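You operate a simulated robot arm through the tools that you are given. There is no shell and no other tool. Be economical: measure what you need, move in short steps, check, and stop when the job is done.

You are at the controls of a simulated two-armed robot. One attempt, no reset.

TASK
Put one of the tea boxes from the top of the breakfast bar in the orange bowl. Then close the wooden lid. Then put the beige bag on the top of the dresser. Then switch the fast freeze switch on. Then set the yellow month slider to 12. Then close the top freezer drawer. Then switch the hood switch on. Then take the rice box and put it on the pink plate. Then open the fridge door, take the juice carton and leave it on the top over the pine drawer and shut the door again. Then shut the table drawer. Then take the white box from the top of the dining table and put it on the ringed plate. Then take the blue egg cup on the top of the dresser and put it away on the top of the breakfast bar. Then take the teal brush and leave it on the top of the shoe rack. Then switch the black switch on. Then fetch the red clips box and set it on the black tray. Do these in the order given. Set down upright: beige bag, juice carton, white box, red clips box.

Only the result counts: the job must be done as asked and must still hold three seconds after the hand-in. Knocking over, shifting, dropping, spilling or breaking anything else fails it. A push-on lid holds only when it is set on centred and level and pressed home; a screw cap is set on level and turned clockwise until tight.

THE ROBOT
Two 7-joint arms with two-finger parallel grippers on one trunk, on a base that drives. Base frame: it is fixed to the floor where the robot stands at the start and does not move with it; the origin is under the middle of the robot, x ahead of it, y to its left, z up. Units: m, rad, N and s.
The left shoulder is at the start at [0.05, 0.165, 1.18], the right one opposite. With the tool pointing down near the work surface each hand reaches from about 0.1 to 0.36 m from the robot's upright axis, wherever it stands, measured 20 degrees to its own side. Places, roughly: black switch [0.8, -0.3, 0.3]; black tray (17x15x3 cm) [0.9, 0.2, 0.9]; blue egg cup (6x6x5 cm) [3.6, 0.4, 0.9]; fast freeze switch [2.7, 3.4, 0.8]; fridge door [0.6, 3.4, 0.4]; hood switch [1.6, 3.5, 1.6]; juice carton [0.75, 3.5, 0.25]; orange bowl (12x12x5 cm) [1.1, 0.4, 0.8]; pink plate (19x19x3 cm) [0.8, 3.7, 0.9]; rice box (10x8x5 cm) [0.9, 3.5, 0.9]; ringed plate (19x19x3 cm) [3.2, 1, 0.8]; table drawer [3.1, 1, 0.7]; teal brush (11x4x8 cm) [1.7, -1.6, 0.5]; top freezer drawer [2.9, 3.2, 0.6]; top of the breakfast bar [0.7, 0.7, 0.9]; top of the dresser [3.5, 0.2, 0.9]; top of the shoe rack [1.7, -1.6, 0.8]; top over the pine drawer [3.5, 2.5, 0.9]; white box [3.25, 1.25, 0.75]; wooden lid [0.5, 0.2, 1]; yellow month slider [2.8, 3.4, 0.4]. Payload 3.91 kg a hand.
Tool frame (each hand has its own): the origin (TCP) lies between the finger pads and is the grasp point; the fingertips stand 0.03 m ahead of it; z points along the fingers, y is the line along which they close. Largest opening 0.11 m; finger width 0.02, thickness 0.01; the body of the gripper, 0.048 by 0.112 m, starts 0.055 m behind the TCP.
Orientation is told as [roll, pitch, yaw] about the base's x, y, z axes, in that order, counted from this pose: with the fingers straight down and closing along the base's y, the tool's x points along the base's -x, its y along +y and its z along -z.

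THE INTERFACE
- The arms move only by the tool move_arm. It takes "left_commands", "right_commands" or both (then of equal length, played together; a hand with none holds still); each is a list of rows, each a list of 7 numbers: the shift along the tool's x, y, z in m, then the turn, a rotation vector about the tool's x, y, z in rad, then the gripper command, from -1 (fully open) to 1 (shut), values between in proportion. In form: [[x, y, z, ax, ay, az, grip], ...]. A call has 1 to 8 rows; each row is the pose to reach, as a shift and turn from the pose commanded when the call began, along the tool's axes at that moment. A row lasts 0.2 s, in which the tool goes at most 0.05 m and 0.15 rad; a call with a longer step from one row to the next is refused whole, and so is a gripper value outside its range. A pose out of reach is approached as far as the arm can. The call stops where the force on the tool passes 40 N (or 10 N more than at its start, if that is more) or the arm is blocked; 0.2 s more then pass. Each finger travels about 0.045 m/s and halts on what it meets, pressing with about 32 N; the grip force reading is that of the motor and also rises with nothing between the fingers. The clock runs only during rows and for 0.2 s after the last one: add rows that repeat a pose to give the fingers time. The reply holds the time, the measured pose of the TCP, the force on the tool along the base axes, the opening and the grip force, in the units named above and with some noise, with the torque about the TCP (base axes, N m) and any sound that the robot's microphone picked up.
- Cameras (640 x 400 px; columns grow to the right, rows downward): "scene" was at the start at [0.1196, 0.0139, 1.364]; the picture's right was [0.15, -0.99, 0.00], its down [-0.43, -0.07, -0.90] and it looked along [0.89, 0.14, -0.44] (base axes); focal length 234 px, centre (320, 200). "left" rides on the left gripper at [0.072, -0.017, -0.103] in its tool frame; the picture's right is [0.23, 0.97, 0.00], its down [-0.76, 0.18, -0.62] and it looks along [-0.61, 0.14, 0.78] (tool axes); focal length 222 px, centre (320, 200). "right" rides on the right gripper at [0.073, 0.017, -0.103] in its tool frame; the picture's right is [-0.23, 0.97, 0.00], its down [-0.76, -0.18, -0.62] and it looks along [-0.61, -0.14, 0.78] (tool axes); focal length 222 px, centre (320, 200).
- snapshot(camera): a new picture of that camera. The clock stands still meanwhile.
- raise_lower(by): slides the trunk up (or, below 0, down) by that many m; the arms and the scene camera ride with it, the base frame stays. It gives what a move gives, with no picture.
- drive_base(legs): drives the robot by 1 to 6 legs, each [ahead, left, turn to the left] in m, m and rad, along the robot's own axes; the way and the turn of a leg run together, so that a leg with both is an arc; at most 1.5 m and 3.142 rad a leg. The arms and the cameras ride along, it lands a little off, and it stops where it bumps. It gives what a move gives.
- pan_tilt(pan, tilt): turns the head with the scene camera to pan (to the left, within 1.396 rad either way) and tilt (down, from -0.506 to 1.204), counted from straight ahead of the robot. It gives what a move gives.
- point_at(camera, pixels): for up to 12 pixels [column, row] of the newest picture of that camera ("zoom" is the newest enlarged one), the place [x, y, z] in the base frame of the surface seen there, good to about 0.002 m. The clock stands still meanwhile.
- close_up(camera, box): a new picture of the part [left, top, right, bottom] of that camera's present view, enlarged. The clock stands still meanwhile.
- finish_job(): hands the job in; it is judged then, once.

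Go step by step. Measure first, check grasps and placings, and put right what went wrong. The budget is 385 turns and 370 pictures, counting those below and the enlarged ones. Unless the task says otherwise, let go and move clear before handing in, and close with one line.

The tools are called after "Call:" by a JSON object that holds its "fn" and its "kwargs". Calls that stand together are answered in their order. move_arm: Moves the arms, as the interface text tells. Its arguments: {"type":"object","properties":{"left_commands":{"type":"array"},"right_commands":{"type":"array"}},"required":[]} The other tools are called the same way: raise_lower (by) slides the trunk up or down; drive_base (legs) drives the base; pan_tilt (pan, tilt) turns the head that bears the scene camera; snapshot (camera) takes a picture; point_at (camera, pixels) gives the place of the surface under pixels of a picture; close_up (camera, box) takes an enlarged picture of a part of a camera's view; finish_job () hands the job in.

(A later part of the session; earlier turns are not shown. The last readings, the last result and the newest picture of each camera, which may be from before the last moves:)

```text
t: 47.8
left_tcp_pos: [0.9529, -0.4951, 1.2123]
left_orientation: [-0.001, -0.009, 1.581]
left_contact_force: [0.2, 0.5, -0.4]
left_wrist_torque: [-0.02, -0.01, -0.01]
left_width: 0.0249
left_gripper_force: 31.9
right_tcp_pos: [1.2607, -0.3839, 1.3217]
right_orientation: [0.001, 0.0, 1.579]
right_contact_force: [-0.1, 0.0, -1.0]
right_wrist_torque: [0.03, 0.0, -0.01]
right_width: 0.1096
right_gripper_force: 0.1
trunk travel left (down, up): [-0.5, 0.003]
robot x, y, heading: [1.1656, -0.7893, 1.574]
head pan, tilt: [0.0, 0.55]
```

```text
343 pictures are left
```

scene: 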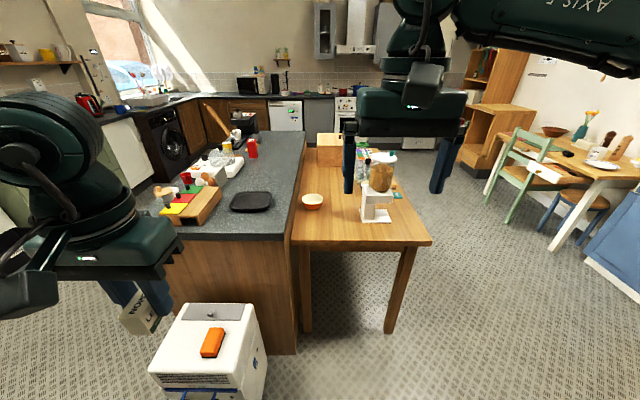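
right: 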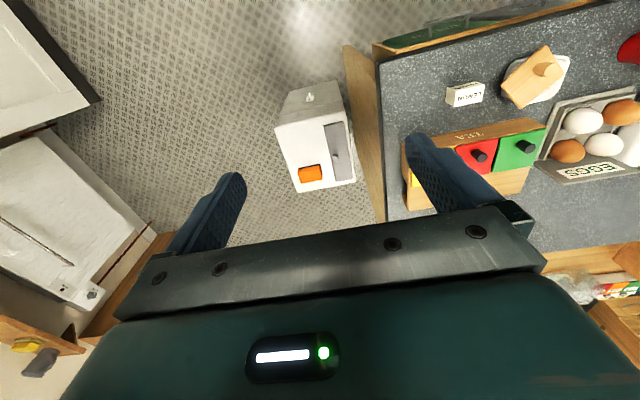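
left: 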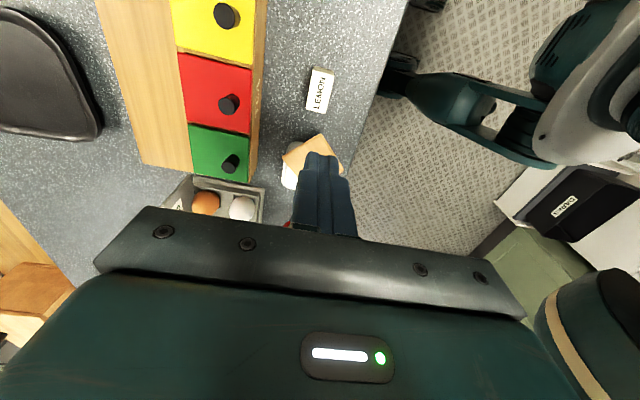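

The orange bowl is at (312,201). Measure it, the table edges and legs.

Call:
{"fn": "point_at", "kwargs": {"camera": "scene", "pixels": [[312, 198], [302, 200], [322, 200], [312, 194], [312, 208], [298, 238], [425, 240], [307, 325], [388, 330], [375, 210], [340, 180], [265, 395]]}}

Call:
{"fn": "close_up", "kwargs": {"camera": "scene", "box": [260, 130, 420, 230]}}

```text
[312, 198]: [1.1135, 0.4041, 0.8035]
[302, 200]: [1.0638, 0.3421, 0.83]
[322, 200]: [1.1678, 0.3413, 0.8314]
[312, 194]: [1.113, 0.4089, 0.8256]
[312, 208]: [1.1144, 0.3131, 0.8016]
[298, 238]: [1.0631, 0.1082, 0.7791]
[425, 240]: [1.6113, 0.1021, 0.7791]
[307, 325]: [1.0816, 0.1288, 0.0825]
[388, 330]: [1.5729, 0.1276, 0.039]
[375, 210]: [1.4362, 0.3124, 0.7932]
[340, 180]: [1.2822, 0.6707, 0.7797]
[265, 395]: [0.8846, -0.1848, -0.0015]
```

```text
4.00 times, centred on (340, 180) of scene
```

zoom: 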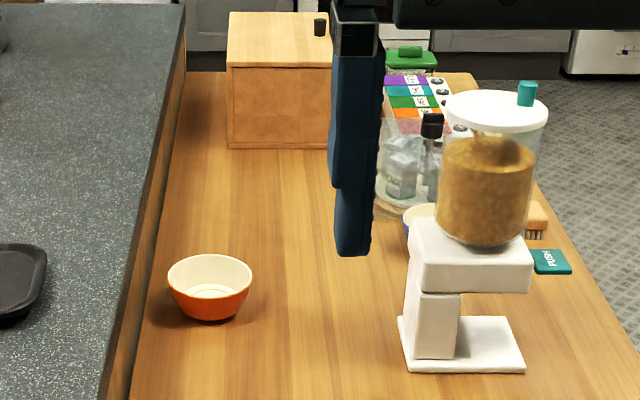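

Bowl centre ≈ (1.115,0.355), rim z 0.83. I'll pull the right hand back, drive to about x=1.22, y=−0.21.

Call:
{"fn": "move_arm", "kwargs": {"right_commands": [[0.04, 0, 0, 0, 0, 0, -1], [0.08, 0, 0, 0, 0, 0, -1], [0.12, -0.02, 0, 0, 0, 0, -1], [0.15, -0.04, 0, 0, 0, 0, -1]]}}

Call:
{"fn": "drive_base", "kwargs": {"legs": [[0, -0.055, 0], [0.57, 0, 0]]}}

Call:
{"fn": "pan_tilt", "kwargs": {"pan": 0.2, "tilt": 0.9}}

Call:
{"fn": "snapshot", "kwargs": {"camera": "scene"}}

```text
t: 48.8
left_tcp_pos: [0.9518, -0.4971, 1.2131]
left_orientation: [-0.003, -0.008, 1.581]
left_contact_force: [0.0, -0.5, -0.8]
left_wrist_torque: [-0.03, 0.03, 0.0]
left_width: 0.025
left_gripper_force: 31.8
right_tcp_pos: [1.3028, -0.5338, 1.322]
right_orientation: [0.001, -0.002, 1.578]
right_contact_force: [0.5, -0.2, 0.4]
right_wrist_torque: [-0.01, -0.01, 0.01]
right_width: 0.1099
right_gripper_force: 0.1
trunk travel left (down, up): [-0.5, 0.003]
robot x, y, heading: [1.1624, -0.7889, 1.582]
head pan, tilt: [0.0, 0.55]
```

```text
t: 52.5
left_tcp_pos: [1.0023, 0.0714, 1.2126]
left_orientation: [-0.001, -0.008, 1.579]
left_contact_force: [-0.1, 0.5, -0.8]
left_wrist_torque: [-0.04, -0.01, 0.03]
left_width: 0.0249
left_gripper_force: 31.9
right_tcp_pos: [1.3525, 0.0312, 1.3213]
right_orientation: [0.0, 0.0, 1.578]
right_contact_force: [0.1, -0.2, -0.4]
right_wrist_torque: [-0.02, -0.01, -0.03]
right_width: 0.1102
right_gripper_force: 0.1
trunk travel left (down, up): [-0.5, 0.003]
robot x, y, heading: [1.2187, -0.2252, 1.572]
head pan, tilt: [0.0, 0.55]
```

```text
t: 53.4
left_tcp_pos: [1.003, 0.0714, 1.2125]
left_orientation: [-0.001, -0.009, 1.579]
left_contact_force: [0.5, -0.2, 0.2]
left_wrist_torque: [0.02, -0.04, 0.03]
left_width: 0.025
left_gripper_force: 31.8
right_tcp_pos: [1.352, 0.0309, 1.3211]
right_orientation: [0.0, 0.0, 1.576]
right_contact_force: [0.4, -0.1, -0.5]
right_wrist_torque: [0.02, -0.01, -0.01]
right_width: 0.1101
right_gripper_force: 0.0
trunk travel left (down, up): [-0.5, 0.003]
robot x, y, heading: [1.218, -0.2244, 1.58]
head pan, tilt: [0.201, 0.901]
```

```text
341 pictures are left
```

scene: 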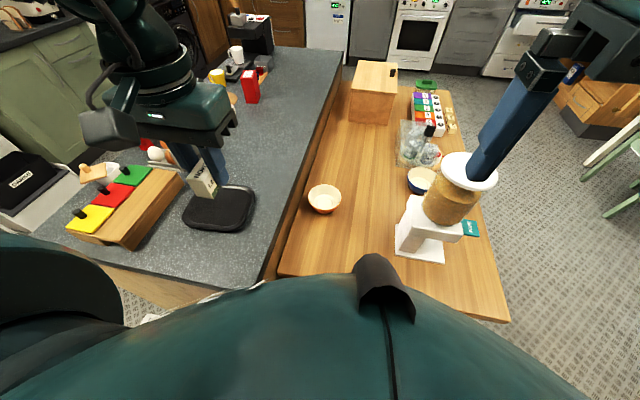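

Clear path. Move the left hand over the bowl at this height.

Call:
{"fn": "move_arm", "kwargs": {"left_commands": [[-0.04, -0.016, 0, 0, 0, 0, 1], [-0.08, -0.032, 0, 0, 0, 0, 1], [-0.12, -0.048, 0, 0, 0, 0, 1], [-0.16, -0.064, 0, 0, 0, 0, 1], [-0.2, -0.08, 0, 0, 0, 0, 1], [-0.24, -0.096, 0, 0, 0, 0, 1], [-0.275, -0.11, 0, 0, 0, 0, 1], [-0.284, -0.112, 0, 0, 0, 0, 1]]}}

Call:
{"fn": "raise_lower", "kwargs": {"by": -0.2}}

Call:
{"fn": "snapshot", "kwargs": {"camera": "left"}}

Call:
{"fn": "snapshot", "kwargs": {"camera": "scene"}}

```text
t: 55.2
left_tcp_pos: [1.0443, 0.2863, 1.2089]
left_orientation: [-0.002, -0.009, 1.58]
left_contact_force: [-0.5, 0.7, -0.7]
left_wrist_torque: [0.02, 0.01, 0.01]
left_width: 0.025
left_gripper_force: 31.7
left hand out of reach, approached as far as the arm can: row 5, 6, 7, 8
right_tcp_pos: [1.3527, 0.0312, 1.322]
right_orientation: [-0.003, 0.003, 1.577]
right_contact_force: [0.5, 1.1, 0.7]
right_wrist_torque: [0.0, 0.03, 0.01]
right_width: 0.1101
right_gripper_force: 0.1
trunk travel left (down, up): [-0.5, 0.003]
robot x, y, heading: [1.215, -0.2217, 1.578]
head pan, tilt: [0.201, 0.901]
```

```text
t: 57.3
left_tcp_pos: [1.0443, 0.2871, 1.0111]
left_orientation: [-0.003, -0.011, 1.579]
left_contact_force: [-0.9, -0.3, -0.5]
left_wrist_torque: [0.02, 0.01, -0.01]
left_width: 0.0252
left_gripper_force: 31.9
right_tcp_pos: [1.3527, 0.0329, 1.1225]
right_orientation: [0.001, 0.001, 1.577]
right_contact_force: [0.7, 1.2, 0.7]
right_wrist_torque: [0.01, 0.0, -0.02]
right_width: 0.1099
right_gripper_force: 0.0
trunk travel left (down, up): [-0.3, 0.203]
robot x, y, heading: [1.215, -0.222, 1.58]
head pan, tilt: [0.201, 0.901]
```

```text
340 pictures are left
```

left: 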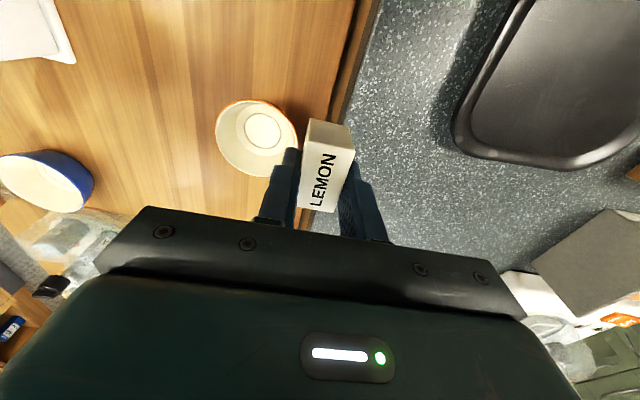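

```text
339 pictures are left
```

scene: 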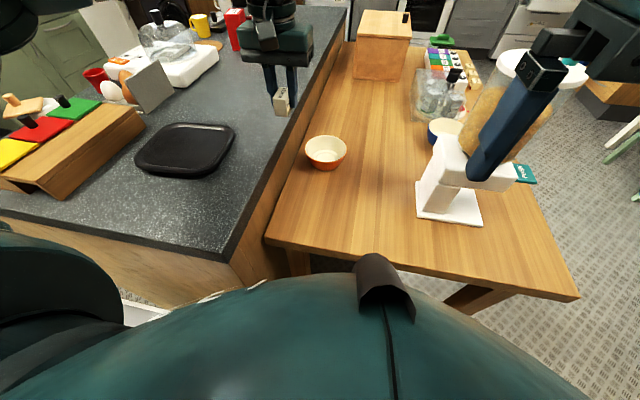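

Hand stopped short at (1.044,0.287). Go lower and toward the bowl, where reach is better.

Call:
{"fn": "move_arm", "kwargs": {"left_commands": [[0, -0.03, 0.02, 0, 0, 0, 1], [-0.02, -0.06, 0.04, 0, 0, 0, 1], [-0.04, -0.071, 0.07, 0, 0, 0, 1], [-0.06, -0.071, 0.09, 0, 0, 0, 1], [-0.068, -0.071, 0.1, 0, 0, 0, 1]]}}

Call:
{"fn": "snapshot", "kwargs": {"camera": "left"}}

```text
t: 58.5
left_tcp_pos: [1.0402, 0.2828, 0.9327]
left_orientation: [-0.003, -0.011, 1.579]
left_contact_force: [-0.1, 1.1, -0.4]
left_wrist_torque: [0.01, -0.05, 0.0]
left_width: 0.0251
left_gripper_force: 31.2
left hand out of reach, approached as far as the arm can: row 1, 2, 3, 4, 5
right_tcp_pos: [1.3519, 0.0312, 1.1226]
right_orientation: [0.0, 0.0, 1.578]
right_contact_force: [0.0, 0.2, 0.3]
right_wrist_torque: [0.0, 0.02, 0.01]
right_width: 0.11
right_gripper_force: 0.1
trunk travel left (down, up): [-0.3, 0.203]
robot x, y, heading: [1.2176, -0.2261, 1.578]
head pan, tilt: [0.201, 0.901]
```

```text
338 pictures are left
```

left: 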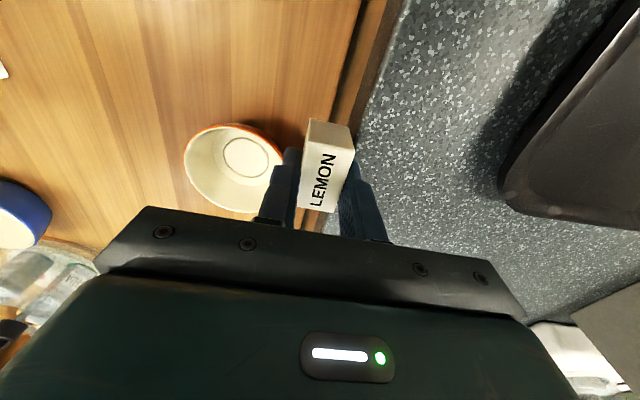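

Reach shrinks as the hand crosses inward. Shift the base right 0.11 and ahead 0.03.

Call:
{"fn": "move_arm", "kwargs": {"left_commands": [[0.0, 0.0, -0.03, 0, 0, 0, 1]]}}

Call:
{"fn": "drive_base", "kwargs": {"legs": [[0, -0.11, 0], [0.03, 0, 0]]}}

Call:
{"fn": "move_arm", "kwargs": {"left_commands": [[-0.02, 0.0, 0.0, 0, 0, 0, 1], [-0.04, 0.02, 0.0, 0, 0, 0, 1], [-0.05, 0.03, 0.0, 0, 0, 0, 1]]}}

Call:
{"fn": "snapshot", "kwargs": {"camera": "left"}}

```text
t: 58.9
left_tcp_pos: [1.04, 0.2829, 0.9629]
left_orientation: [-0.004, -0.011, 1.58]
left_contact_force: [0.5, 0.0, -0.8]
left_wrist_torque: [0.01, -0.01, 0.0]
left_width: 0.0249
left_gripper_force: 31.8
right_tcp_pos: [1.353, 0.032, 1.1213]
right_orientation: [0.0, -0.001, 1.577]
right_contact_force: [0.1, -0.5, 0.4]
right_wrist_torque: [-0.01, 0.03, -0.02]
right_width: 0.1099
right_gripper_force: 0.0
trunk travel left (down, up): [-0.3, 0.203]
robot x, y, heading: [1.2164, -0.2266, 1.579]
head pan, tilt: [0.201, 0.901]
```

```text
t: 60.6
left_tcp_pos: [1.1471, 0.3143, 0.963]
left_orientation: [-0.003, -0.007, 1.58]
left_contact_force: [-1.2, 0.6, -0.6]
left_wrist_torque: [-0.01, -0.02, -0.03]
left_width: 0.0249
left_gripper_force: 32.1
right_tcp_pos: [1.4621, 0.0625, 1.1228]
right_orientation: [0.0, -0.002, 1.578]
right_contact_force: [-0.7, 0.0, 0.0]
right_wrist_torque: [-0.04, 0.01, -0.02]
right_width: 0.1102
right_gripper_force: 0.0
trunk travel left (down, up): [-0.3, 0.203]
robot x, y, heading: [1.3281, -0.1971, 1.58]
head pan, tilt: [0.201, 0.901]
```

```text
t: 61.4
left_tcp_pos: [1.1101, 0.3518, 0.9657]
left_orientation: [-0.004, -0.011, 1.58]
left_contact_force: [-0.8, 0.2, 0.4]
left_wrist_torque: [0.03, -0.05, 0.0]
left_width: 0.025
left_gripper_force: 31.8
left hand out of reach, approached as far as the arm can: row 1, 2, 3
right_tcp_pos: [1.4604, 0.0632, 1.1222]
right_orientation: [0.0, -0.001, 1.578]
right_contact_force: [0.5, -0.5, 0.2]
right_wrist_torque: [-0.01, 0.01, 0.0]
right_width: 0.1103
right_gripper_force: 0.0
trunk travel left (down, up): [-0.3, 0.203]
robot x, y, heading: [1.3252, -0.1918, 1.579]
head pan, tilt: [0.201, 0.901]
```

```text
337 pictures are left
```

left: 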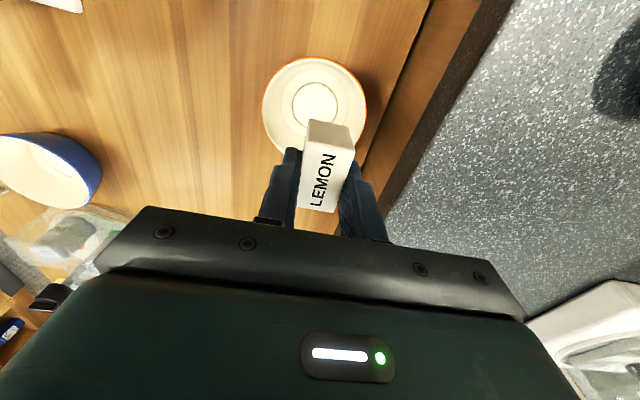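

Over the bowl now at (1.110,0.352). Check where the elbow is before lowering the trunk.

Call:
{"fn": "pan_tilt", "kwargs": {"pan": 0.7, "tilt": 0.7}}

Call:
{"fn": "snapshot", "kwargs": {"camera": "scene"}}

```text
t: 62.3
left_tcp_pos: [1.11, 0.3519, 0.9655]
left_orientation: [-0.004, -0.011, 1.58]
left_contact_force: [-0.3, -0.1, 0.1]
left_wrist_torque: [0.0, -0.03, 0.0]
left_width: 0.0249
left_gripper_force: 32.1
right_tcp_pos: [1.4608, 0.063, 1.1216]
right_orientation: [-0.001, 0.001, 1.578]
right_contact_force: [-0.4, 0.5, 0.2]
right_wrist_torque: [0.01, 0.0, -0.02]
right_width: 0.1095
right_gripper_force: 0.0
trunk travel left (down, up): [-0.3, 0.203]
robot x, y, heading: [1.3241, -0.1937, 1.581]
head pan, tilt: [0.7, 0.7]
```

```text
336 pictures are left
```

scene: 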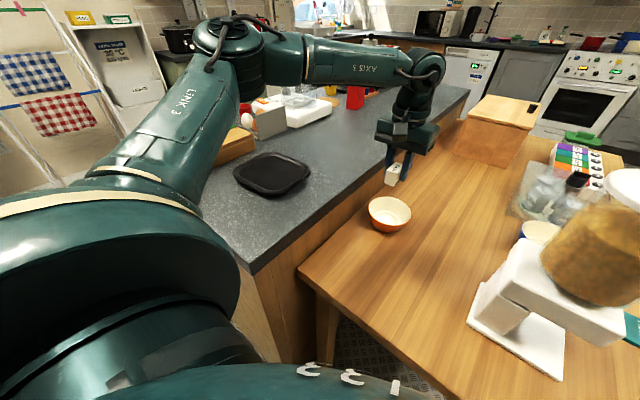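

Measure the forearm and elbow heights over the bar.

Call:
{"fn": "point_at", "kwargs": {"camera": "scene", "pixels": [[250, 90], [290, 82], [350, 85], [390, 90], [215, 60], [150, 175], [400, 150], [395, 175], [240, 240], [200, 150]]}}

```text
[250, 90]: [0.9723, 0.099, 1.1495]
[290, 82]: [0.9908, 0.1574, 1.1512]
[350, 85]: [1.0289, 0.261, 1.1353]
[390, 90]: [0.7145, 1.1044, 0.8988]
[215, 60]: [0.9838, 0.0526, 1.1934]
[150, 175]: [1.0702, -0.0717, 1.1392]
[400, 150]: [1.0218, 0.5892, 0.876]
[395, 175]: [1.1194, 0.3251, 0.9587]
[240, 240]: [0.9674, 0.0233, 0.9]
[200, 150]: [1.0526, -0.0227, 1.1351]
```

Lower with a mix: arm down first.

Call:
{"fn": "move_arm", "kwargs": {"left_commands": [[0, 0, 0.025, 0, 0, 0, 1], [0, 0, 0.05, 0, 0, 0, 1], [0, 0, 0.075, 0, 0, 0, 1]]}}

Call:
{"fn": "snapshot", "kwargs": {"camera": "left"}}

```text
t: 63.1
left_tcp_pos: [1.1014, 0.341, 0.894]
left_orientation: [-0.003, -0.011, 1.578]
left_contact_force: [0.3, 0.2, -0.9]
left_wrist_torque: [0.04, -0.01, -0.02]
left_width: 0.0251
left_gripper_force: 31.8
left hand out of reach, approached as far as the arm can: row 1, 2, 3
right_tcp_pos: [1.4609, 0.0633, 1.1232]
right_orientation: [-0.001, 0.001, 1.577]
right_contact_force: [-0.2, -0.2, -0.3]
right_wrist_torque: [0.02, -0.01, 0.0]
right_width: 0.11
right_gripper_force: 0.1
trunk travel left (down, up): [-0.3, 0.203]
robot x, y, heading: [1.3265, -0.1922, 1.581]
head pan, tilt: [0.7, 0.7]
```

```text
335 pictures are left
```

left: 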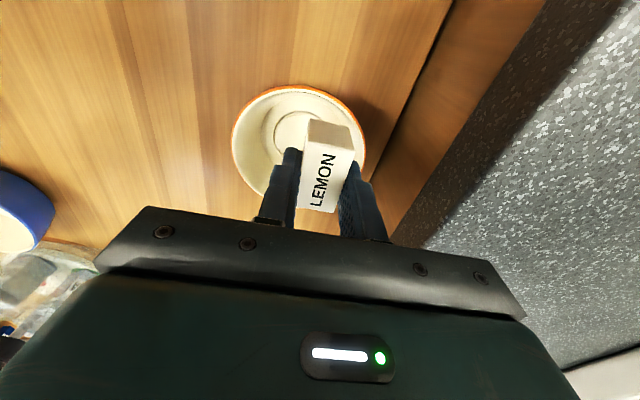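

Nudge the base 1.4 cm right, 1 cm ahead, and lower the trunk 5 cm.

Call:
{"fn": "drive_base", "kwargs": {"legs": [[0.012, -0.014, 0]]}}

Call:
{"fn": "raise_lower", "kwargs": {"by": -0.05}}

Call:
{"fn": "snapshot", "kwargs": {"camera": "left"}}

Call:
{"fn": "snapshot", "kwargs": {"camera": "scene"}}

```text
t: 63.9
left_tcp_pos: [1.1158, 0.353, 0.8919]
left_orientation: [-0.004, -0.011, 1.579]
left_contact_force: [-0.4, -0.3, 0.6]
left_wrist_torque: [-0.01, 0.02, 0.01]
left_width: 0.0248
left_gripper_force: 31.9
right_tcp_pos: [1.4745, 0.0752, 1.122]
right_orientation: [0.0, 0.0, 1.577]
right_contact_force: [-0.9, -0.4, 0.6]
right_wrist_torque: [-0.02, -0.01, 0.01]
right_width: 0.1097
right_gripper_force: 0.1
trunk travel left (down, up): [-0.3, 0.203]
robot x, y, heading: [1.3407, -0.1823, 1.578]
head pan, tilt: [0.7, 0.7]
```

```text
t: 64.8
left_tcp_pos: [1.1149, 0.3521, 0.8438]
left_orientation: [-0.003, -0.01, 1.579]
left_contact_force: [-0.5, -0.8, -0.1]
left_wrist_torque: [0.0, 0.04, 0.01]
left_width: 0.0251
left_gripper_force: 32.0
right_tcp_pos: [1.4743, 0.0746, 1.073]
right_orientation: [-0.002, 0.003, 1.578]
right_contact_force: [-0.1, 0.0, 0.3]
right_wrist_torque: [-0.04, 0.01, -0.02]
right_width: 0.1101
right_gripper_force: 0.0
trunk travel left (down, up): [-0.25, 0.253]
robot x, y, heading: [1.3368, -0.1796, 1.575]
head pan, tilt: [0.7, 0.7]
```

```text
334 pictures are left
```

left: 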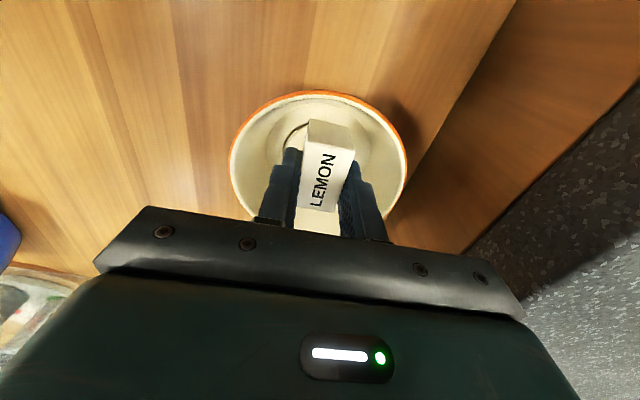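

```text
333 pictures are left
```

scene: 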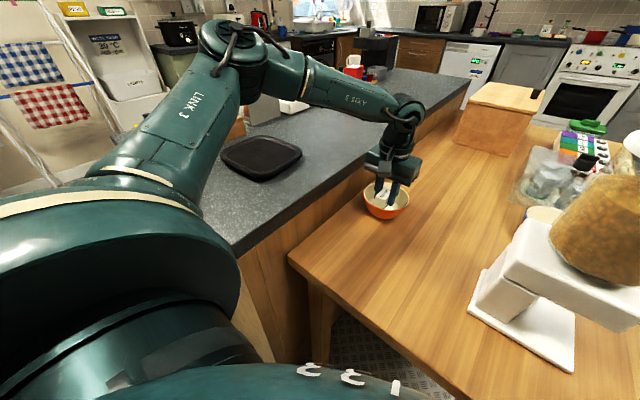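

Box is inside the bowl, about 1.5 cm above its floor. Lower 1 cm more and open a little.

Call:
{"fn": "raise_lower", "kwargs": {"by": -0.01}}

Call:
{"fn": "move_arm", "kwargs": {"left_commands": [[0, 0, 0, 0, 0, 0, 0.35], [0, 0, 0, 0, 0, 0, 0.2], [0, 0, 0, 0, 0, 0, 0.2], [0, 0, 0, 0, 0, 0, 0.2]]}}

Call:
{"fn": "raise_lower", "kwargs": {"by": 0.1}}

Call:
{"fn": "snapshot", "kwargs": {"camera": "left"}}

```text
t: 65.4
left_tcp_pos: [1.1145, 0.3519, 0.8334]
left_orientation: [-0.003, -0.011, 1.578]
left_contact_force: [0.7, 0.1, -0.8]
left_wrist_torque: [0.0, 0.03, 0.0]
left_width: 0.0249
left_gripper_force: 31.9
right_tcp_pos: [1.4734, 0.0744, 1.062]
right_orientation: [-0.002, 0.0, 1.578]
right_contact_force: [-0.7, -0.3, -0.7]
right_wrist_torque: [-0.03, -0.02, 0.01]
right_width: 0.1102
right_gripper_force: 0.2
trunk travel left (down, up): [-0.24, 0.263]
robot x, y, heading: [1.3377, -0.1814, 1.584]
head pan, tilt: [0.7, 0.7]
```

```text
t: 66.4
left_tcp_pos: [1.1151, 0.3524, 0.8324]
left_orientation: [-0.003, -0.012, 1.58]
left_contact_force: [0.8, 0.3, -0.1]
left_wrist_torque: [0.01, 0.03, 0.0]
left_width: 0.0442
left_gripper_force: 0.1
right_tcp_pos: [1.4751, 0.0752, 1.0618]
right_orientation: [-0.001, -0.001, 1.577]
right_contact_force: [-0.2, -0.5, -1.4]
right_wrist_torque: [0.03, 0.02, 0.02]
right_width: 0.1101
right_gripper_force: 0.0
trunk travel left (down, up): [-0.24, 0.263]
robot x, y, heading: [1.3378, -0.1812, 1.583]
head pan, tilt: [0.7, 0.7]
```

```text
t: 67.7
left_tcp_pos: [1.1156, 0.3527, 0.9337]
left_orientation: [-0.003, -0.011, 1.579]
left_contact_force: [-0.1, 0.1, -0.1]
left_wrist_torque: [-0.01, 0.03, -0.01]
left_width: 0.0441
left_gripper_force: 0.0
right_tcp_pos: [1.4738, 0.0744, 1.1632]
right_orientation: [-0.001, 0.0, 1.579]
right_contact_force: [0.5, -0.8, 0.1]
right_wrist_torque: [0.01, 0.01, 0.01]
right_width: 0.1099
right_gripper_force: 0.1
trunk travel left (down, up): [-0.34, 0.163]
robot x, y, heading: [1.3366, -0.1801, 1.581]
head pan, tilt: [0.7, 0.7]
```

```text
332 pictures are left
```

left: 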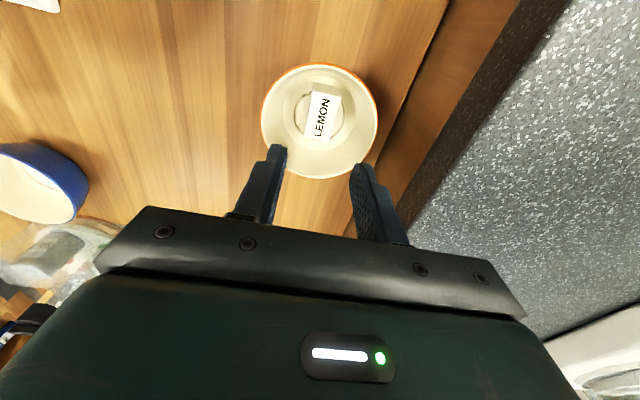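

Lemon box lies in the orange bowl. Now retract and drive back to the bar front for the salt lid.

Call:
{"fn": "move_arm", "kwargs": {"left_commands": [[0, 0, -0.05, 0, 0, 0, 0], [0.0, 0, -0.1, 0, 0, 0, 0], [0.04, 0, -0.12, 0, 0, 0, 0], [0.08, 0, -0.14, 0, 0, 0, 0], [0.12, 0, -0.16, 0, 0, 0, 0], [0.16, 0, -0.18, 0, 0, 0, 0], [0.2, 0, -0.2, 0, 0, 0, 0], [0.24, 0, -0.2, 0, 0, 0, 0]]}}

Call:
{"fn": "drive_base", "kwargs": {"legs": [[-0.65, 0, 0], [0, 1.37, 0], [0, 0, -1.58], [0, 0.83, 0]]}}

Call:
{"fn": "raise_lower", "kwargs": {"by": 0.06}}

Call:
{"fn": "snapshot", "kwargs": {"camera": "scene"}}

```text
t: 69.5
left_tcp_pos: [1.1158, 0.109, 1.1316]
left_orientation: [-0.003, -0.011, 1.579]
left_contact_force: [0.1, 0.5, 0.2]
left_wrist_torque: [-0.01, -0.01, 0.0]
left_width: 0.0548
left_gripper_force: 0.0
right_tcp_pos: [1.4747, 0.0731, 1.1631]
right_orientation: [0.001, -0.001, 1.577]
right_contact_force: [-0.6, 0.1, 0.5]
right_wrist_torque: [-0.01, 0.0, 0.01]
right_width: 0.11
right_gripper_force: 0.1
trunk travel left (down, up): [-0.34, 0.163]
robot x, y, heading: [1.3372, -0.1838, 1.577]
head pan, tilt: [0.7, 0.7]
```

```text
t: 83.2
left_tcp_pos: [0.2824, -0.6105, 1.1306]
left_orientation: [-0.008, -0.011, 0.04]
left_contact_force: [1.1, 0.0, -0.1]
left_wrist_torque: [-0.01, 0.01, 0.02]
left_width: 0.0551
left_gripper_force: 0.1
right_tcp_pos: [0.2546, -0.9628, 1.1609]
right_orientation: [-0.017, 0.008, 0.063]
right_contact_force: [0.4, -0.1, 0.3]
right_wrist_torque: [-0.02, -0.04, -0.01]
right_width: 0.11
right_gripper_force: 0.1
trunk travel left (down, up): [-0.34, 0.163]
robot x, y, heading: [-0.0029, -0.8419, 0.039]
head pan, tilt: [0.7, 0.7]
stopped in leg 3: the robot was blocked; the commanded pose is now the measured one
```

```text
t: 84.2
left_tcp_pos: [0.2816, -0.6093, 1.1889]
left_orientation: [-0.011, -0.009, 0.036]
left_contact_force: [-0.3, 0.2, -0.1]
left_wrist_torque: [0.02, 0.05, 0.0]
left_width: 0.0551
left_gripper_force: 0.0
right_tcp_pos: [0.2538, -0.9626, 1.2223]
right_orientation: [-0.018, 0.004, 0.056]
right_contact_force: [-0.2, 1.4, -0.2]
right_wrist_torque: [-0.02, -0.02, 0.04]
right_width: 0.1101
right_gripper_force: 0.0
trunk travel left (down, up): [-0.4, 0.103]
robot x, y, heading: [-0.0028, -0.8441, 0.038]
head pan, tilt: [0.7, 0.7]
```

```text
331 pictures are left
```

scene: 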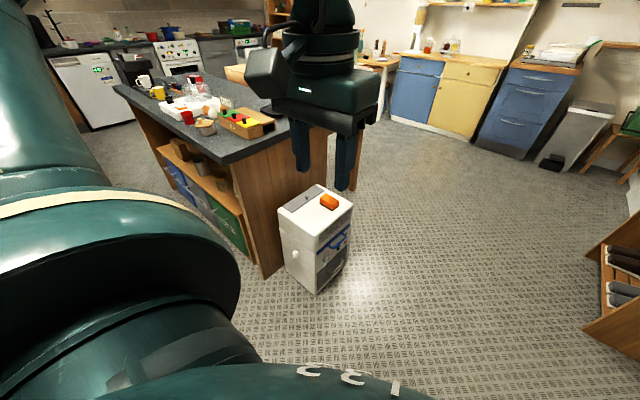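

The turn was blocked near the end – something on the right side. Look there.

Call:
{"fn": "pan_tilt", "kwargs": {"pan": -1.2, "tilt": 0.5}}

Call:
{"fn": "snapshot", "kwargs": {"camera": "scene"}}

Call:
{"fn": "snapshot", "kwargs": {"camera": "right"}}

```text
t: 86.0
left_tcp_pos: [0.2803, -0.6084, 1.1896]
left_orientation: [-0.01, -0.013, 0.035]
left_contact_force: [-0.7, -1.1, 0.1]
left_wrist_torque: [-0.03, 0.0, 0.0]
left_width: 0.0554
left_gripper_force: 0.0
right_tcp_pos: [0.2543, -0.9624, 1.2209]
right_orientation: [-0.018, 0.005, 0.058]
right_contact_force: [0.0, 0.0, 0.9]
right_wrist_torque: [-0.03, 0.0, -0.02]
right_width: 0.1103
right_gripper_force: 0.0
trunk travel left (down, up): [-0.4, 0.103]
robot x, y, heading: [-0.002, -0.8449, 0.032]
head pan, tilt: [-1.201, 0.499]
```

```text
330 pictures are left
```

scene: 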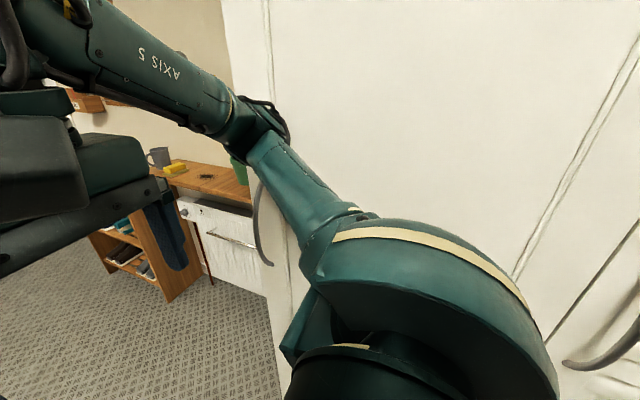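

```text
329 pictures are left
```

right: 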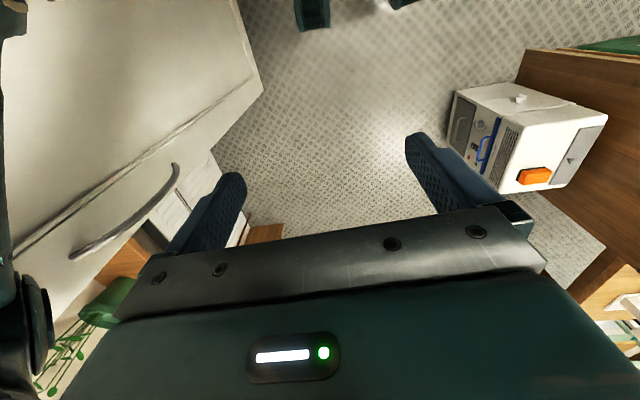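

The right elbow touched a tall white wardrobe; nothing else disturbed. Strafe left away from it.

Call:
{"fn": "drive_base", "kwargs": {"legs": [[0, 0.4, 0], [0, 0.44, -0.033], [0.11, 0, 0]]}}

Call:
{"fn": "pan_tilt", "kwargs": {"pan": 0.3, "tilt": 0.7}}

Call:
{"fn": "snapshot", "kwargs": {"camera": "scene"}}

Call:
{"fn": "snapshot", "kwargs": {"camera": "left"}}

```text
t: 91.6
left_tcp_pos: [0.3751, 0.2143, 1.1913]
left_orientation: [-0.005, -0.009, 0.003]
left_contact_force: [-0.2, 0.0, -0.4]
left_wrist_torque: [0.0, 0.03, 0.02]
left_width: 0.0551
left_gripper_force: 0.0
right_tcp_pos: [0.3367, -0.1374, 1.2194]
right_orientation: [-0.009, 0.006, 0.024]
right_contact_force: [-0.2, 0.1, -0.6]
right_wrist_torque: [0.04, 0.0, -0.03]
right_width: 0.1099
right_gripper_force: 0.0
trunk travel left (down, up): [-0.4, 0.103]
robot x, y, heading: [0.0846, -0.0043, 0.005]
head pan, tilt: [-1.201, 0.499]
```

```text
t: 93.2
left_tcp_pos: [0.3757, 0.2155, 1.1903]
left_orientation: [-0.004, -0.01, 0.002]
left_contact_force: [0.0, 0.6, 0.5]
left_wrist_torque: [0.01, -0.02, 0.0]
left_width: 0.0551
left_gripper_force: 0.1
right_tcp_pos: [0.3358, -0.1373, 1.2196]
right_orientation: [-0.009, 0.006, 0.022]
right_contact_force: [0.2, -0.5, 0.3]
right_wrist_torque: [-0.01, -0.04, 0.02]
right_width: 0.1098
right_gripper_force: 0.0
trunk travel left (down, up): [-0.4, 0.103]
robot x, y, heading: [0.0823, -0.0031, 0.001]
head pan, tilt: [0.3, 0.7]
```

```text
328 pictures are left
```

scene: 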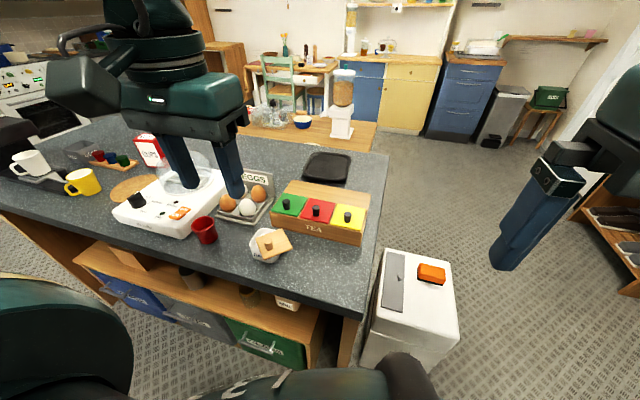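

```text
327 pictures are left
```

left: 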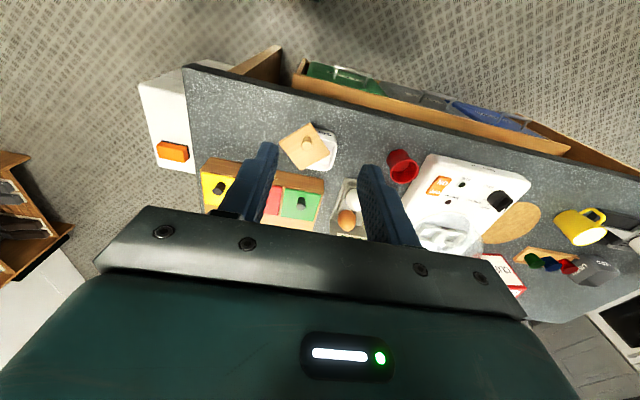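

Back at the bar. Close look at the salt jar and lid from the left camera.

Call:
{"fn": "close_up", "kwargs": {"camera": "left", "box": [264, 108, 360, 168]}}

Call:
{"fn": "point_at", "kwargs": {"camera": "zoom", "pixels": [[105, 195], [250, 105], [270, 250], [390, 380], [435, 190], [485, 270], [250, 300], [300, 400], [440, 120], [320, 130], [465, 370], [150, 180]]}}

Call:
{"fn": "close_up", "kwargs": {"camera": "scene", "box": [228, 215, 308, 265]}}

```text
6.67 times, centred on (312, 138) of left
```

zoom: 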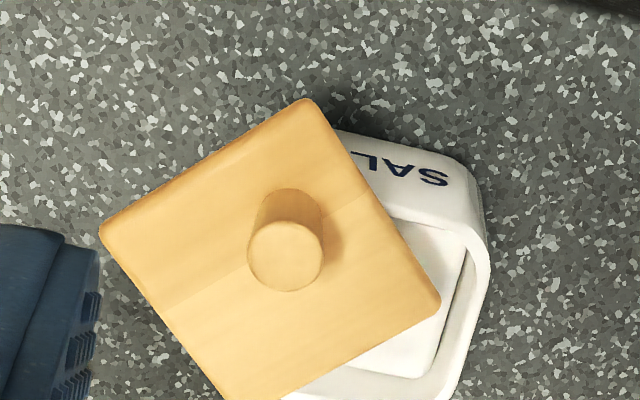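

```text
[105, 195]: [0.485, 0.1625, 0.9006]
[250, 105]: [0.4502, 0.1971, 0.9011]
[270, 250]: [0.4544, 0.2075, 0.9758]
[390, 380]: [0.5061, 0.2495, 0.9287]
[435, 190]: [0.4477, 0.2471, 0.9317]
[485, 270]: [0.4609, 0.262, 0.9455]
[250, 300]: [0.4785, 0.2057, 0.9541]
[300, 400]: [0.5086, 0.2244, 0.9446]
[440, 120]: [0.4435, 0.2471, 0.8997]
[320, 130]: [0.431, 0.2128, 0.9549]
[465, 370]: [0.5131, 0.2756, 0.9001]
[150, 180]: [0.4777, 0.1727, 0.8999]
```

```text
8.00 times, centred on (268, 240) of scene
```

zoom: 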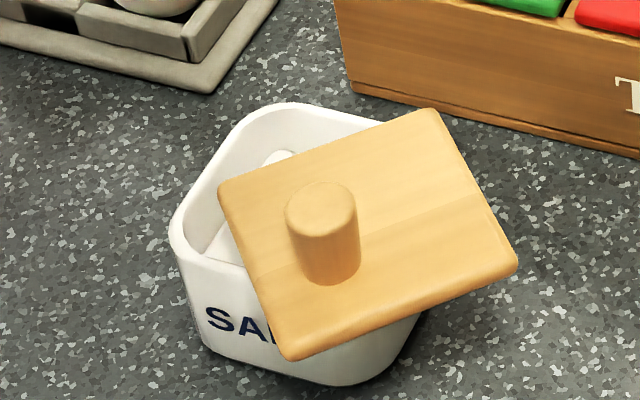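

Measure the jar rim corners and lid corners from this scene zoom.

Call:
{"fn": "point_at", "kwargs": {"camera": "zoom", "pixels": [[180, 225], [178, 250], [200, 180], [240, 120], [280, 108], [340, 116], [230, 140], [195, 230], [285, 130], [215, 255], [245, 275], [380, 125]]}}

Call:
{"fn": "point_at", "kwargs": {"camera": "zoom", "pixels": [[222, 188], [432, 115], [510, 262], [290, 350], [320, 200], [325, 190], [290, 205], [350, 210], [360, 360], [300, 370], [410, 335], [325, 275]]}}

```text
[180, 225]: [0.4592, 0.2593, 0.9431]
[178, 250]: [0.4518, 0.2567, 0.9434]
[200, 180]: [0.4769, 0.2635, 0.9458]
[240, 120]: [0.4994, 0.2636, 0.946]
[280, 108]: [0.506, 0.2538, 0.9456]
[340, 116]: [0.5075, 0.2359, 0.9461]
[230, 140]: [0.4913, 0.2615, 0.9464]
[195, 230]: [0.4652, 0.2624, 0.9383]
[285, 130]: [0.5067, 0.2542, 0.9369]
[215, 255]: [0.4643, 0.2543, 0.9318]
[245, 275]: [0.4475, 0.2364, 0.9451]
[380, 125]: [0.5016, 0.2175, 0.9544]
```

```text
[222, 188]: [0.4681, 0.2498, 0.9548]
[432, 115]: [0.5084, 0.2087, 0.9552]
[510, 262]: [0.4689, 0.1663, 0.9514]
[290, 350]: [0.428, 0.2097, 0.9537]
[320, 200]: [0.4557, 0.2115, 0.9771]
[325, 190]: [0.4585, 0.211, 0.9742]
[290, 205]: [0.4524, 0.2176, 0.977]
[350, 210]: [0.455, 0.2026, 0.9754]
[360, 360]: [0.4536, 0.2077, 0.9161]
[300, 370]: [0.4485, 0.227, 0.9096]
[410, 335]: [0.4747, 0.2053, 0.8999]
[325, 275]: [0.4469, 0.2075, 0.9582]
```

The geometry (lid rotated 45°, knob off-centre, corner coinciding with the jar's back-right corner near (0.503,0.209)) indicates a swivel lid pivoting there. I'll grip the knob at about (0.457,0.210) and swing it about that pivot. First hover.

Call:
{"fn": "move_arm", "kwargs": {"left_commands": [[-0.027, -0.002, 0.03, 0, 0, -0.12, 0], [-0.054, -0.004, 0.06, 0, 0, -0.24, 0], [-0.081, -0.0055, 0.09, 0, 0, -0.375, 0], [-0.081, -0.0055, 0.12, 0, 0, -0.375, 0], [-0.081, -0.0055, 0.15, 0, 0, -0.375, 0]]}}

Call:
{"fn": "close_up", "kwargs": {"camera": "left", "box": [220, 100, 420, 225]}}

Call:
{"fn": "point_at", "kwargs": {"camera": "zoom", "pixels": [[320, 200], [320, 250], [320, 300], [280, 250], [360, 250]]}}

```text
t: 94.4
left_tcp_pos: [0.4577, 0.2099, 1.041]
left_orientation: [-0.006, -0.007, 0.381]
left_contact_force: [-0.4, -0.3, -0.8]
left_wrist_torque: [0.02, 0.01, -0.01]
left_width: 0.055
left_gripper_force: 0.0
right_tcp_pos: [0.3367, -0.1385, 1.2206]
right_orientation: [-0.009, 0.005, 0.023]
right_contact_force: [-0.2, -0.1, 0.2]
right_wrist_torque: [0.02, 0.02, 0.03]
right_width: 0.1102
right_gripper_force: 0.0
trunk travel left (down, up): [-0.4, 0.103]
robot x, y, heading: [0.0815, -0.0048, 0.005]
head pan, tilt: [0.3, 0.7]
```

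```text
3.20 times, centred on (320, 162) of left
```

zoom: 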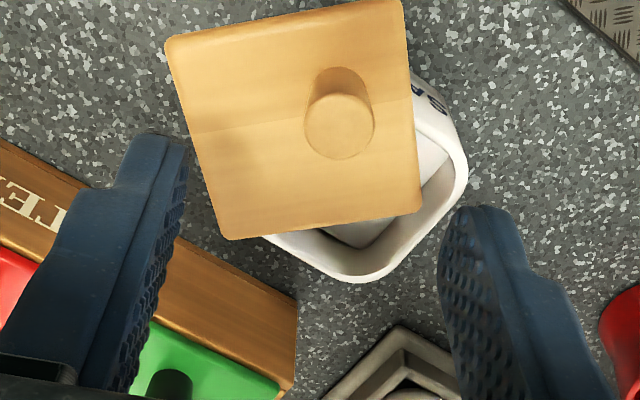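

```text
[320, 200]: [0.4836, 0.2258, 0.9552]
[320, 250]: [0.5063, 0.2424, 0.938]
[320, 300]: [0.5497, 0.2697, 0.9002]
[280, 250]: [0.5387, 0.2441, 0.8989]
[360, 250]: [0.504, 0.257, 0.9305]
```

Call:
{"fn": "point_at", "kwargs": {"camera": "zoom", "pixels": [[338, 125], [312, 125], [366, 125], [338, 100], [338, 150], [175, 45], [400, 5], [415, 205], [230, 235], [465, 175]]}}

```text
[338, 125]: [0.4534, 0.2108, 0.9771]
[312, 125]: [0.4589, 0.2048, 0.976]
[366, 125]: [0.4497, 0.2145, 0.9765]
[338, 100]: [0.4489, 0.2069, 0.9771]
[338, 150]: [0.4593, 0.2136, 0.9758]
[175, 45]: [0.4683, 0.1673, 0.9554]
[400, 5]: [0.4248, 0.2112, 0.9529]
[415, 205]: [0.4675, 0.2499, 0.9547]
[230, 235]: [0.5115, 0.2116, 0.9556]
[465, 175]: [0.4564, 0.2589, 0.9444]
```

Knob centre (0.4538,0.210). Descend to z 0.99 and close.

Call:
{"fn": "move_arm", "kwargs": {"left_commands": [[0.0037, 0.0015, 0.025, 0, 0, 0, 0.2], [0.0037, 0.0015, 0.051, 0, 0, 0, 0.2], [0.0037, 0.0015, 0.051, 0, 0, 0, 0.4], [0.0037, 0.0015, 0.051, 0, 0, 0, 0.8], [0.0037, 0.0015, 0.051, 0, 0, 0, 0.8], [0.0037, 0.0015, 0.051, 0, 0, 0, 0.8]]}}

Call:
{"fn": "close_up", "kwargs": {"camera": "left", "box": [220, 100, 420, 225]}}

```text
t: 95.8
left_tcp_pos: [0.4538, 0.2082, 0.99]
left_orientation: [-0.007, -0.009, 0.379]
left_contact_force: [-2.5, 0.6, -2.1]
left_wrist_torque: [0.02, -0.07, -0.01]
left_width: 0.017
left_gripper_force: 45.0
right_tcp_pos: [0.3351, -0.1384, 1.2201]
right_orientation: [-0.009, 0.005, 0.021]
right_contact_force: [-0.2, 0.1, -0.2]
right_wrist_torque: [-0.02, 0.01, -0.03]
right_width: 0.1101
right_gripper_force: 0.1
trunk travel left (down, up): [-0.4, 0.103]
robot x, y, heading: [0.0832, -0.0021, 0.009]
head pan, tilt: [0.3, 0.7]
```

```text
3.20 times, centred on (320, 162) of left
```

zoom: 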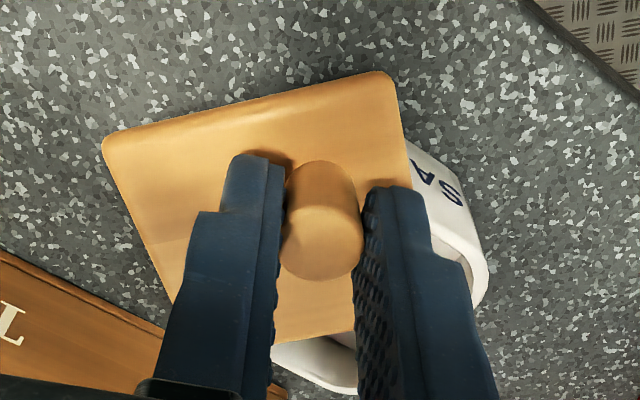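

Knob gripped (1.7 cm). Swing the lid clockwise about the pivot in small steps; first 24°.

Call:
{"fn": "move_arm", "kwargs": {"left_commands": [[-0.003, 0.0061, 0, 0, 0, 0.14, 0.8], [-0.0067, 0.0117, 0, 0, 0, 0.279, 0.8], [-0.0112, 0.0168, 0, 0, 0, 0.419, 0.8]]}}

Call:
{"fn": "close_up", "kwargs": {"camera": "left", "box": [220, 100, 420, 225]}}

Call:
{"fn": "close_up", "kwargs": {"camera": "scene", "box": [228, 215, 308, 265]}}

```text
t: 96.6
left_tcp_pos: [0.4566, 0.2298, 0.9901]
left_orientation: [-0.003, -0.01, -0.043]
left_contact_force: [-8.1, 1.1, -3.2]
left_wrist_torque: [-0.01, 0.49, -0.11]
left_width: 0.0167
left_gripper_force: 44.5
right_tcp_pos: [0.3347, -0.1376, 1.2204]
right_orientation: [-0.009, 0.002, 0.022]
right_contact_force: [0.1, 0.0, -0.1]
right_wrist_torque: [0.03, -0.02, -0.02]
right_width: 0.1102
right_gripper_force: 0.1
trunk travel left (down, up): [-0.4, 0.103]
robot x, y, heading: [0.0828, -0.0064, 0.003]
head pan, tilt: [0.3, 0.7]
```

```text
3.20 times, centred on (320, 162) of left
```

zoom: 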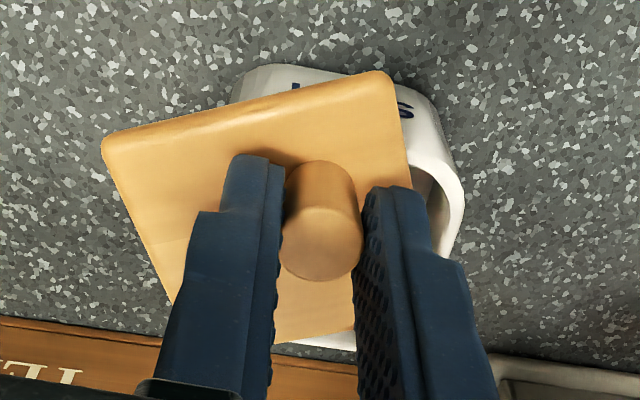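

```text
8.00 times, centred on (268, 240) of scene
```

zoom: 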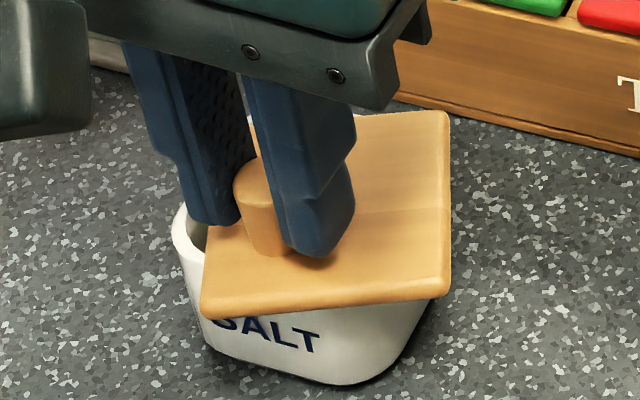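

The lid turns about that back corner as expected. Continue the remaining ~21°, with a little less +x (tool feels −8 N in x).

Call:
{"fn": "move_arm", "kwargs": {"left_commands": [[-0.0018, 0.0061, 0, 0, 0, 0.14, 0.8], [-0.0052, 0.0117, 0, 0, 0, 0.28, 0.8], [-0.0079, 0.0149, 0, 0, 0, 0.367, 0.8]]}}

Call:
{"fn": "close_up", "kwargs": {"camera": "left", "box": [220, 100, 420, 225]}}

Call:
{"fn": "close_up", "kwargs": {"camera": "scene", "box": [228, 215, 308, 265]}}

```text
t: 97.4
left_tcp_pos: [0.4669, 0.2441, 0.9904]
left_orientation: [-0.001, -0.012, -0.407]
left_contact_force: [-3.9, 4.2, -6.8]
left_wrist_torque: [0.16, 0.27, 0.02]
left_width: 0.0169
left_gripper_force: 45.0
right_tcp_pos: [0.3365, -0.1371, 1.2199]
right_orientation: [-0.009, 0.004, 0.023]
right_contact_force: [-0.1, 0.2, 0.9]
right_wrist_torque: [0.0, -0.02, -0.01]
right_width: 0.11
right_gripper_force: 0.0
trunk travel left (down, up): [-0.4, 0.103]
robot x, y, heading: [0.0837, -0.0099, 0.002]
head pan, tilt: [0.3, 0.7]
```

```text
3.20 times, centred on (320, 162) of left
```

zoom: 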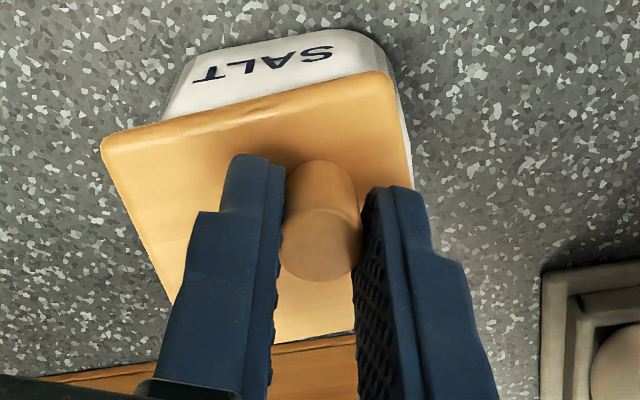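

```text
8.00 times, centred on (268, 240) of scene
```

zoom: 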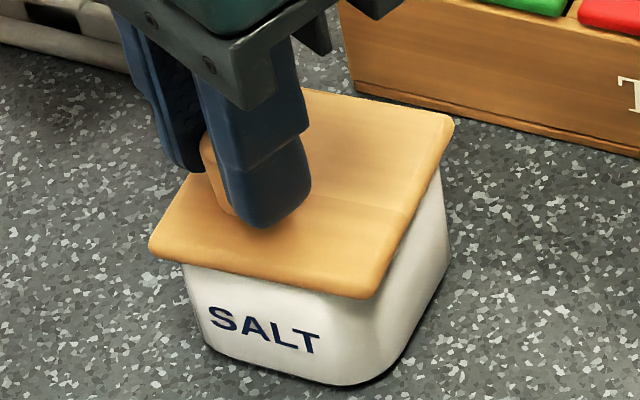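

Looks nearly aligned. Release, rise, and check.

Call:
{"fn": "move_arm", "kwargs": {"left_commands": [[0, 0, 0, 0, 0, 0, 0.4], [0, 0, 0, 0, 0, 0, 0.2], [0, 0, 0, 0, 0, 0, 0.1], [0, 0, 0, 0, 0, 0, 0.1], [0, 0, -0.04, 0, 0, 0, 0.1], [0, 0, -0.09, 0, 0, 0, 0.1], [0, 0, -0.14, 0, 0, 0, 0.1]]}}

Call:
{"fn": "close_up", "kwargs": {"camera": "left", "box": [240, 60, 400, 160]}}

Call:
{"fn": "close_up", "kwargs": {"camera": "scene", "box": [228, 215, 308, 265]}}

Call:
{"fn": "point_at", "kwargs": {"camera": "zoom", "pixels": [[155, 245], [375, 290], [450, 120], [260, 105], [190, 285], [400, 360], [450, 190], [210, 140], [230, 340]]}}

```text
t: 99.0
left_tcp_pos: [0.4655, 0.2439, 1.1321]
left_orientation: [0.002, -0.01, -0.409]
left_contact_force: [-0.2, 0.9, -0.9]
left_wrist_torque: [0.03, 0.01, -0.02]
left_width: 0.0496
left_gripper_force: 0.0
right_tcp_pos: [0.3361, -0.1385, 1.2206]
right_orientation: [-0.01, 0.005, 0.022]
right_contact_force: [0.2, -0.6, -0.8]
right_wrist_torque: [0.0, -0.02, -0.03]
right_width: 0.11
right_gripper_force: 0.1
trunk travel left (down, up): [-0.4, 0.103]
robot x, y, heading: [0.0864, -0.0064, 0.009]
head pan, tilt: [0.3, 0.7]
```

```text
4.00 times, centred on (320, 110) of left
```

zoom: 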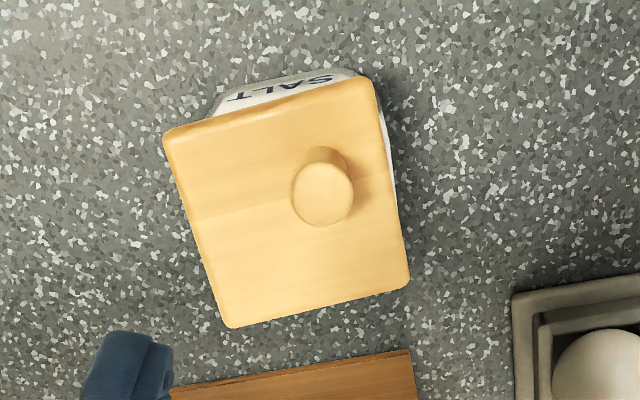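

```text
8.00 times, centred on (268, 240) of scene
```

zoom: 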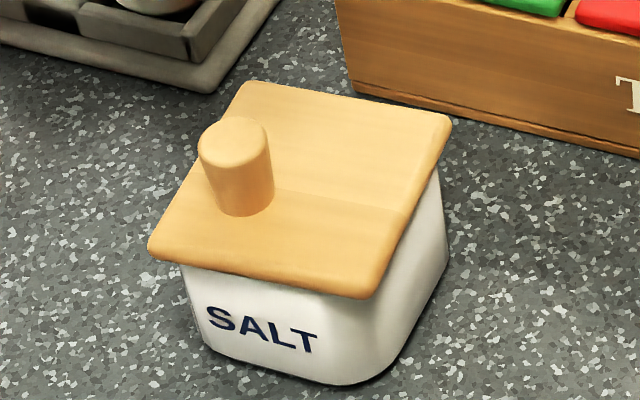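

```text
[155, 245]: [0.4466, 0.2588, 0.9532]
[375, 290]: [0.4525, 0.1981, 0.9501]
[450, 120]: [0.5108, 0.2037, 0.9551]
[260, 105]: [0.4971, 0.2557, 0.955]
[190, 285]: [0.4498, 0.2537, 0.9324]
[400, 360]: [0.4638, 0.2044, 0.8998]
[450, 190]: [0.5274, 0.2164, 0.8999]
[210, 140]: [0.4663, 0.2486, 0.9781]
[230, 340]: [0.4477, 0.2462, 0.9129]
```

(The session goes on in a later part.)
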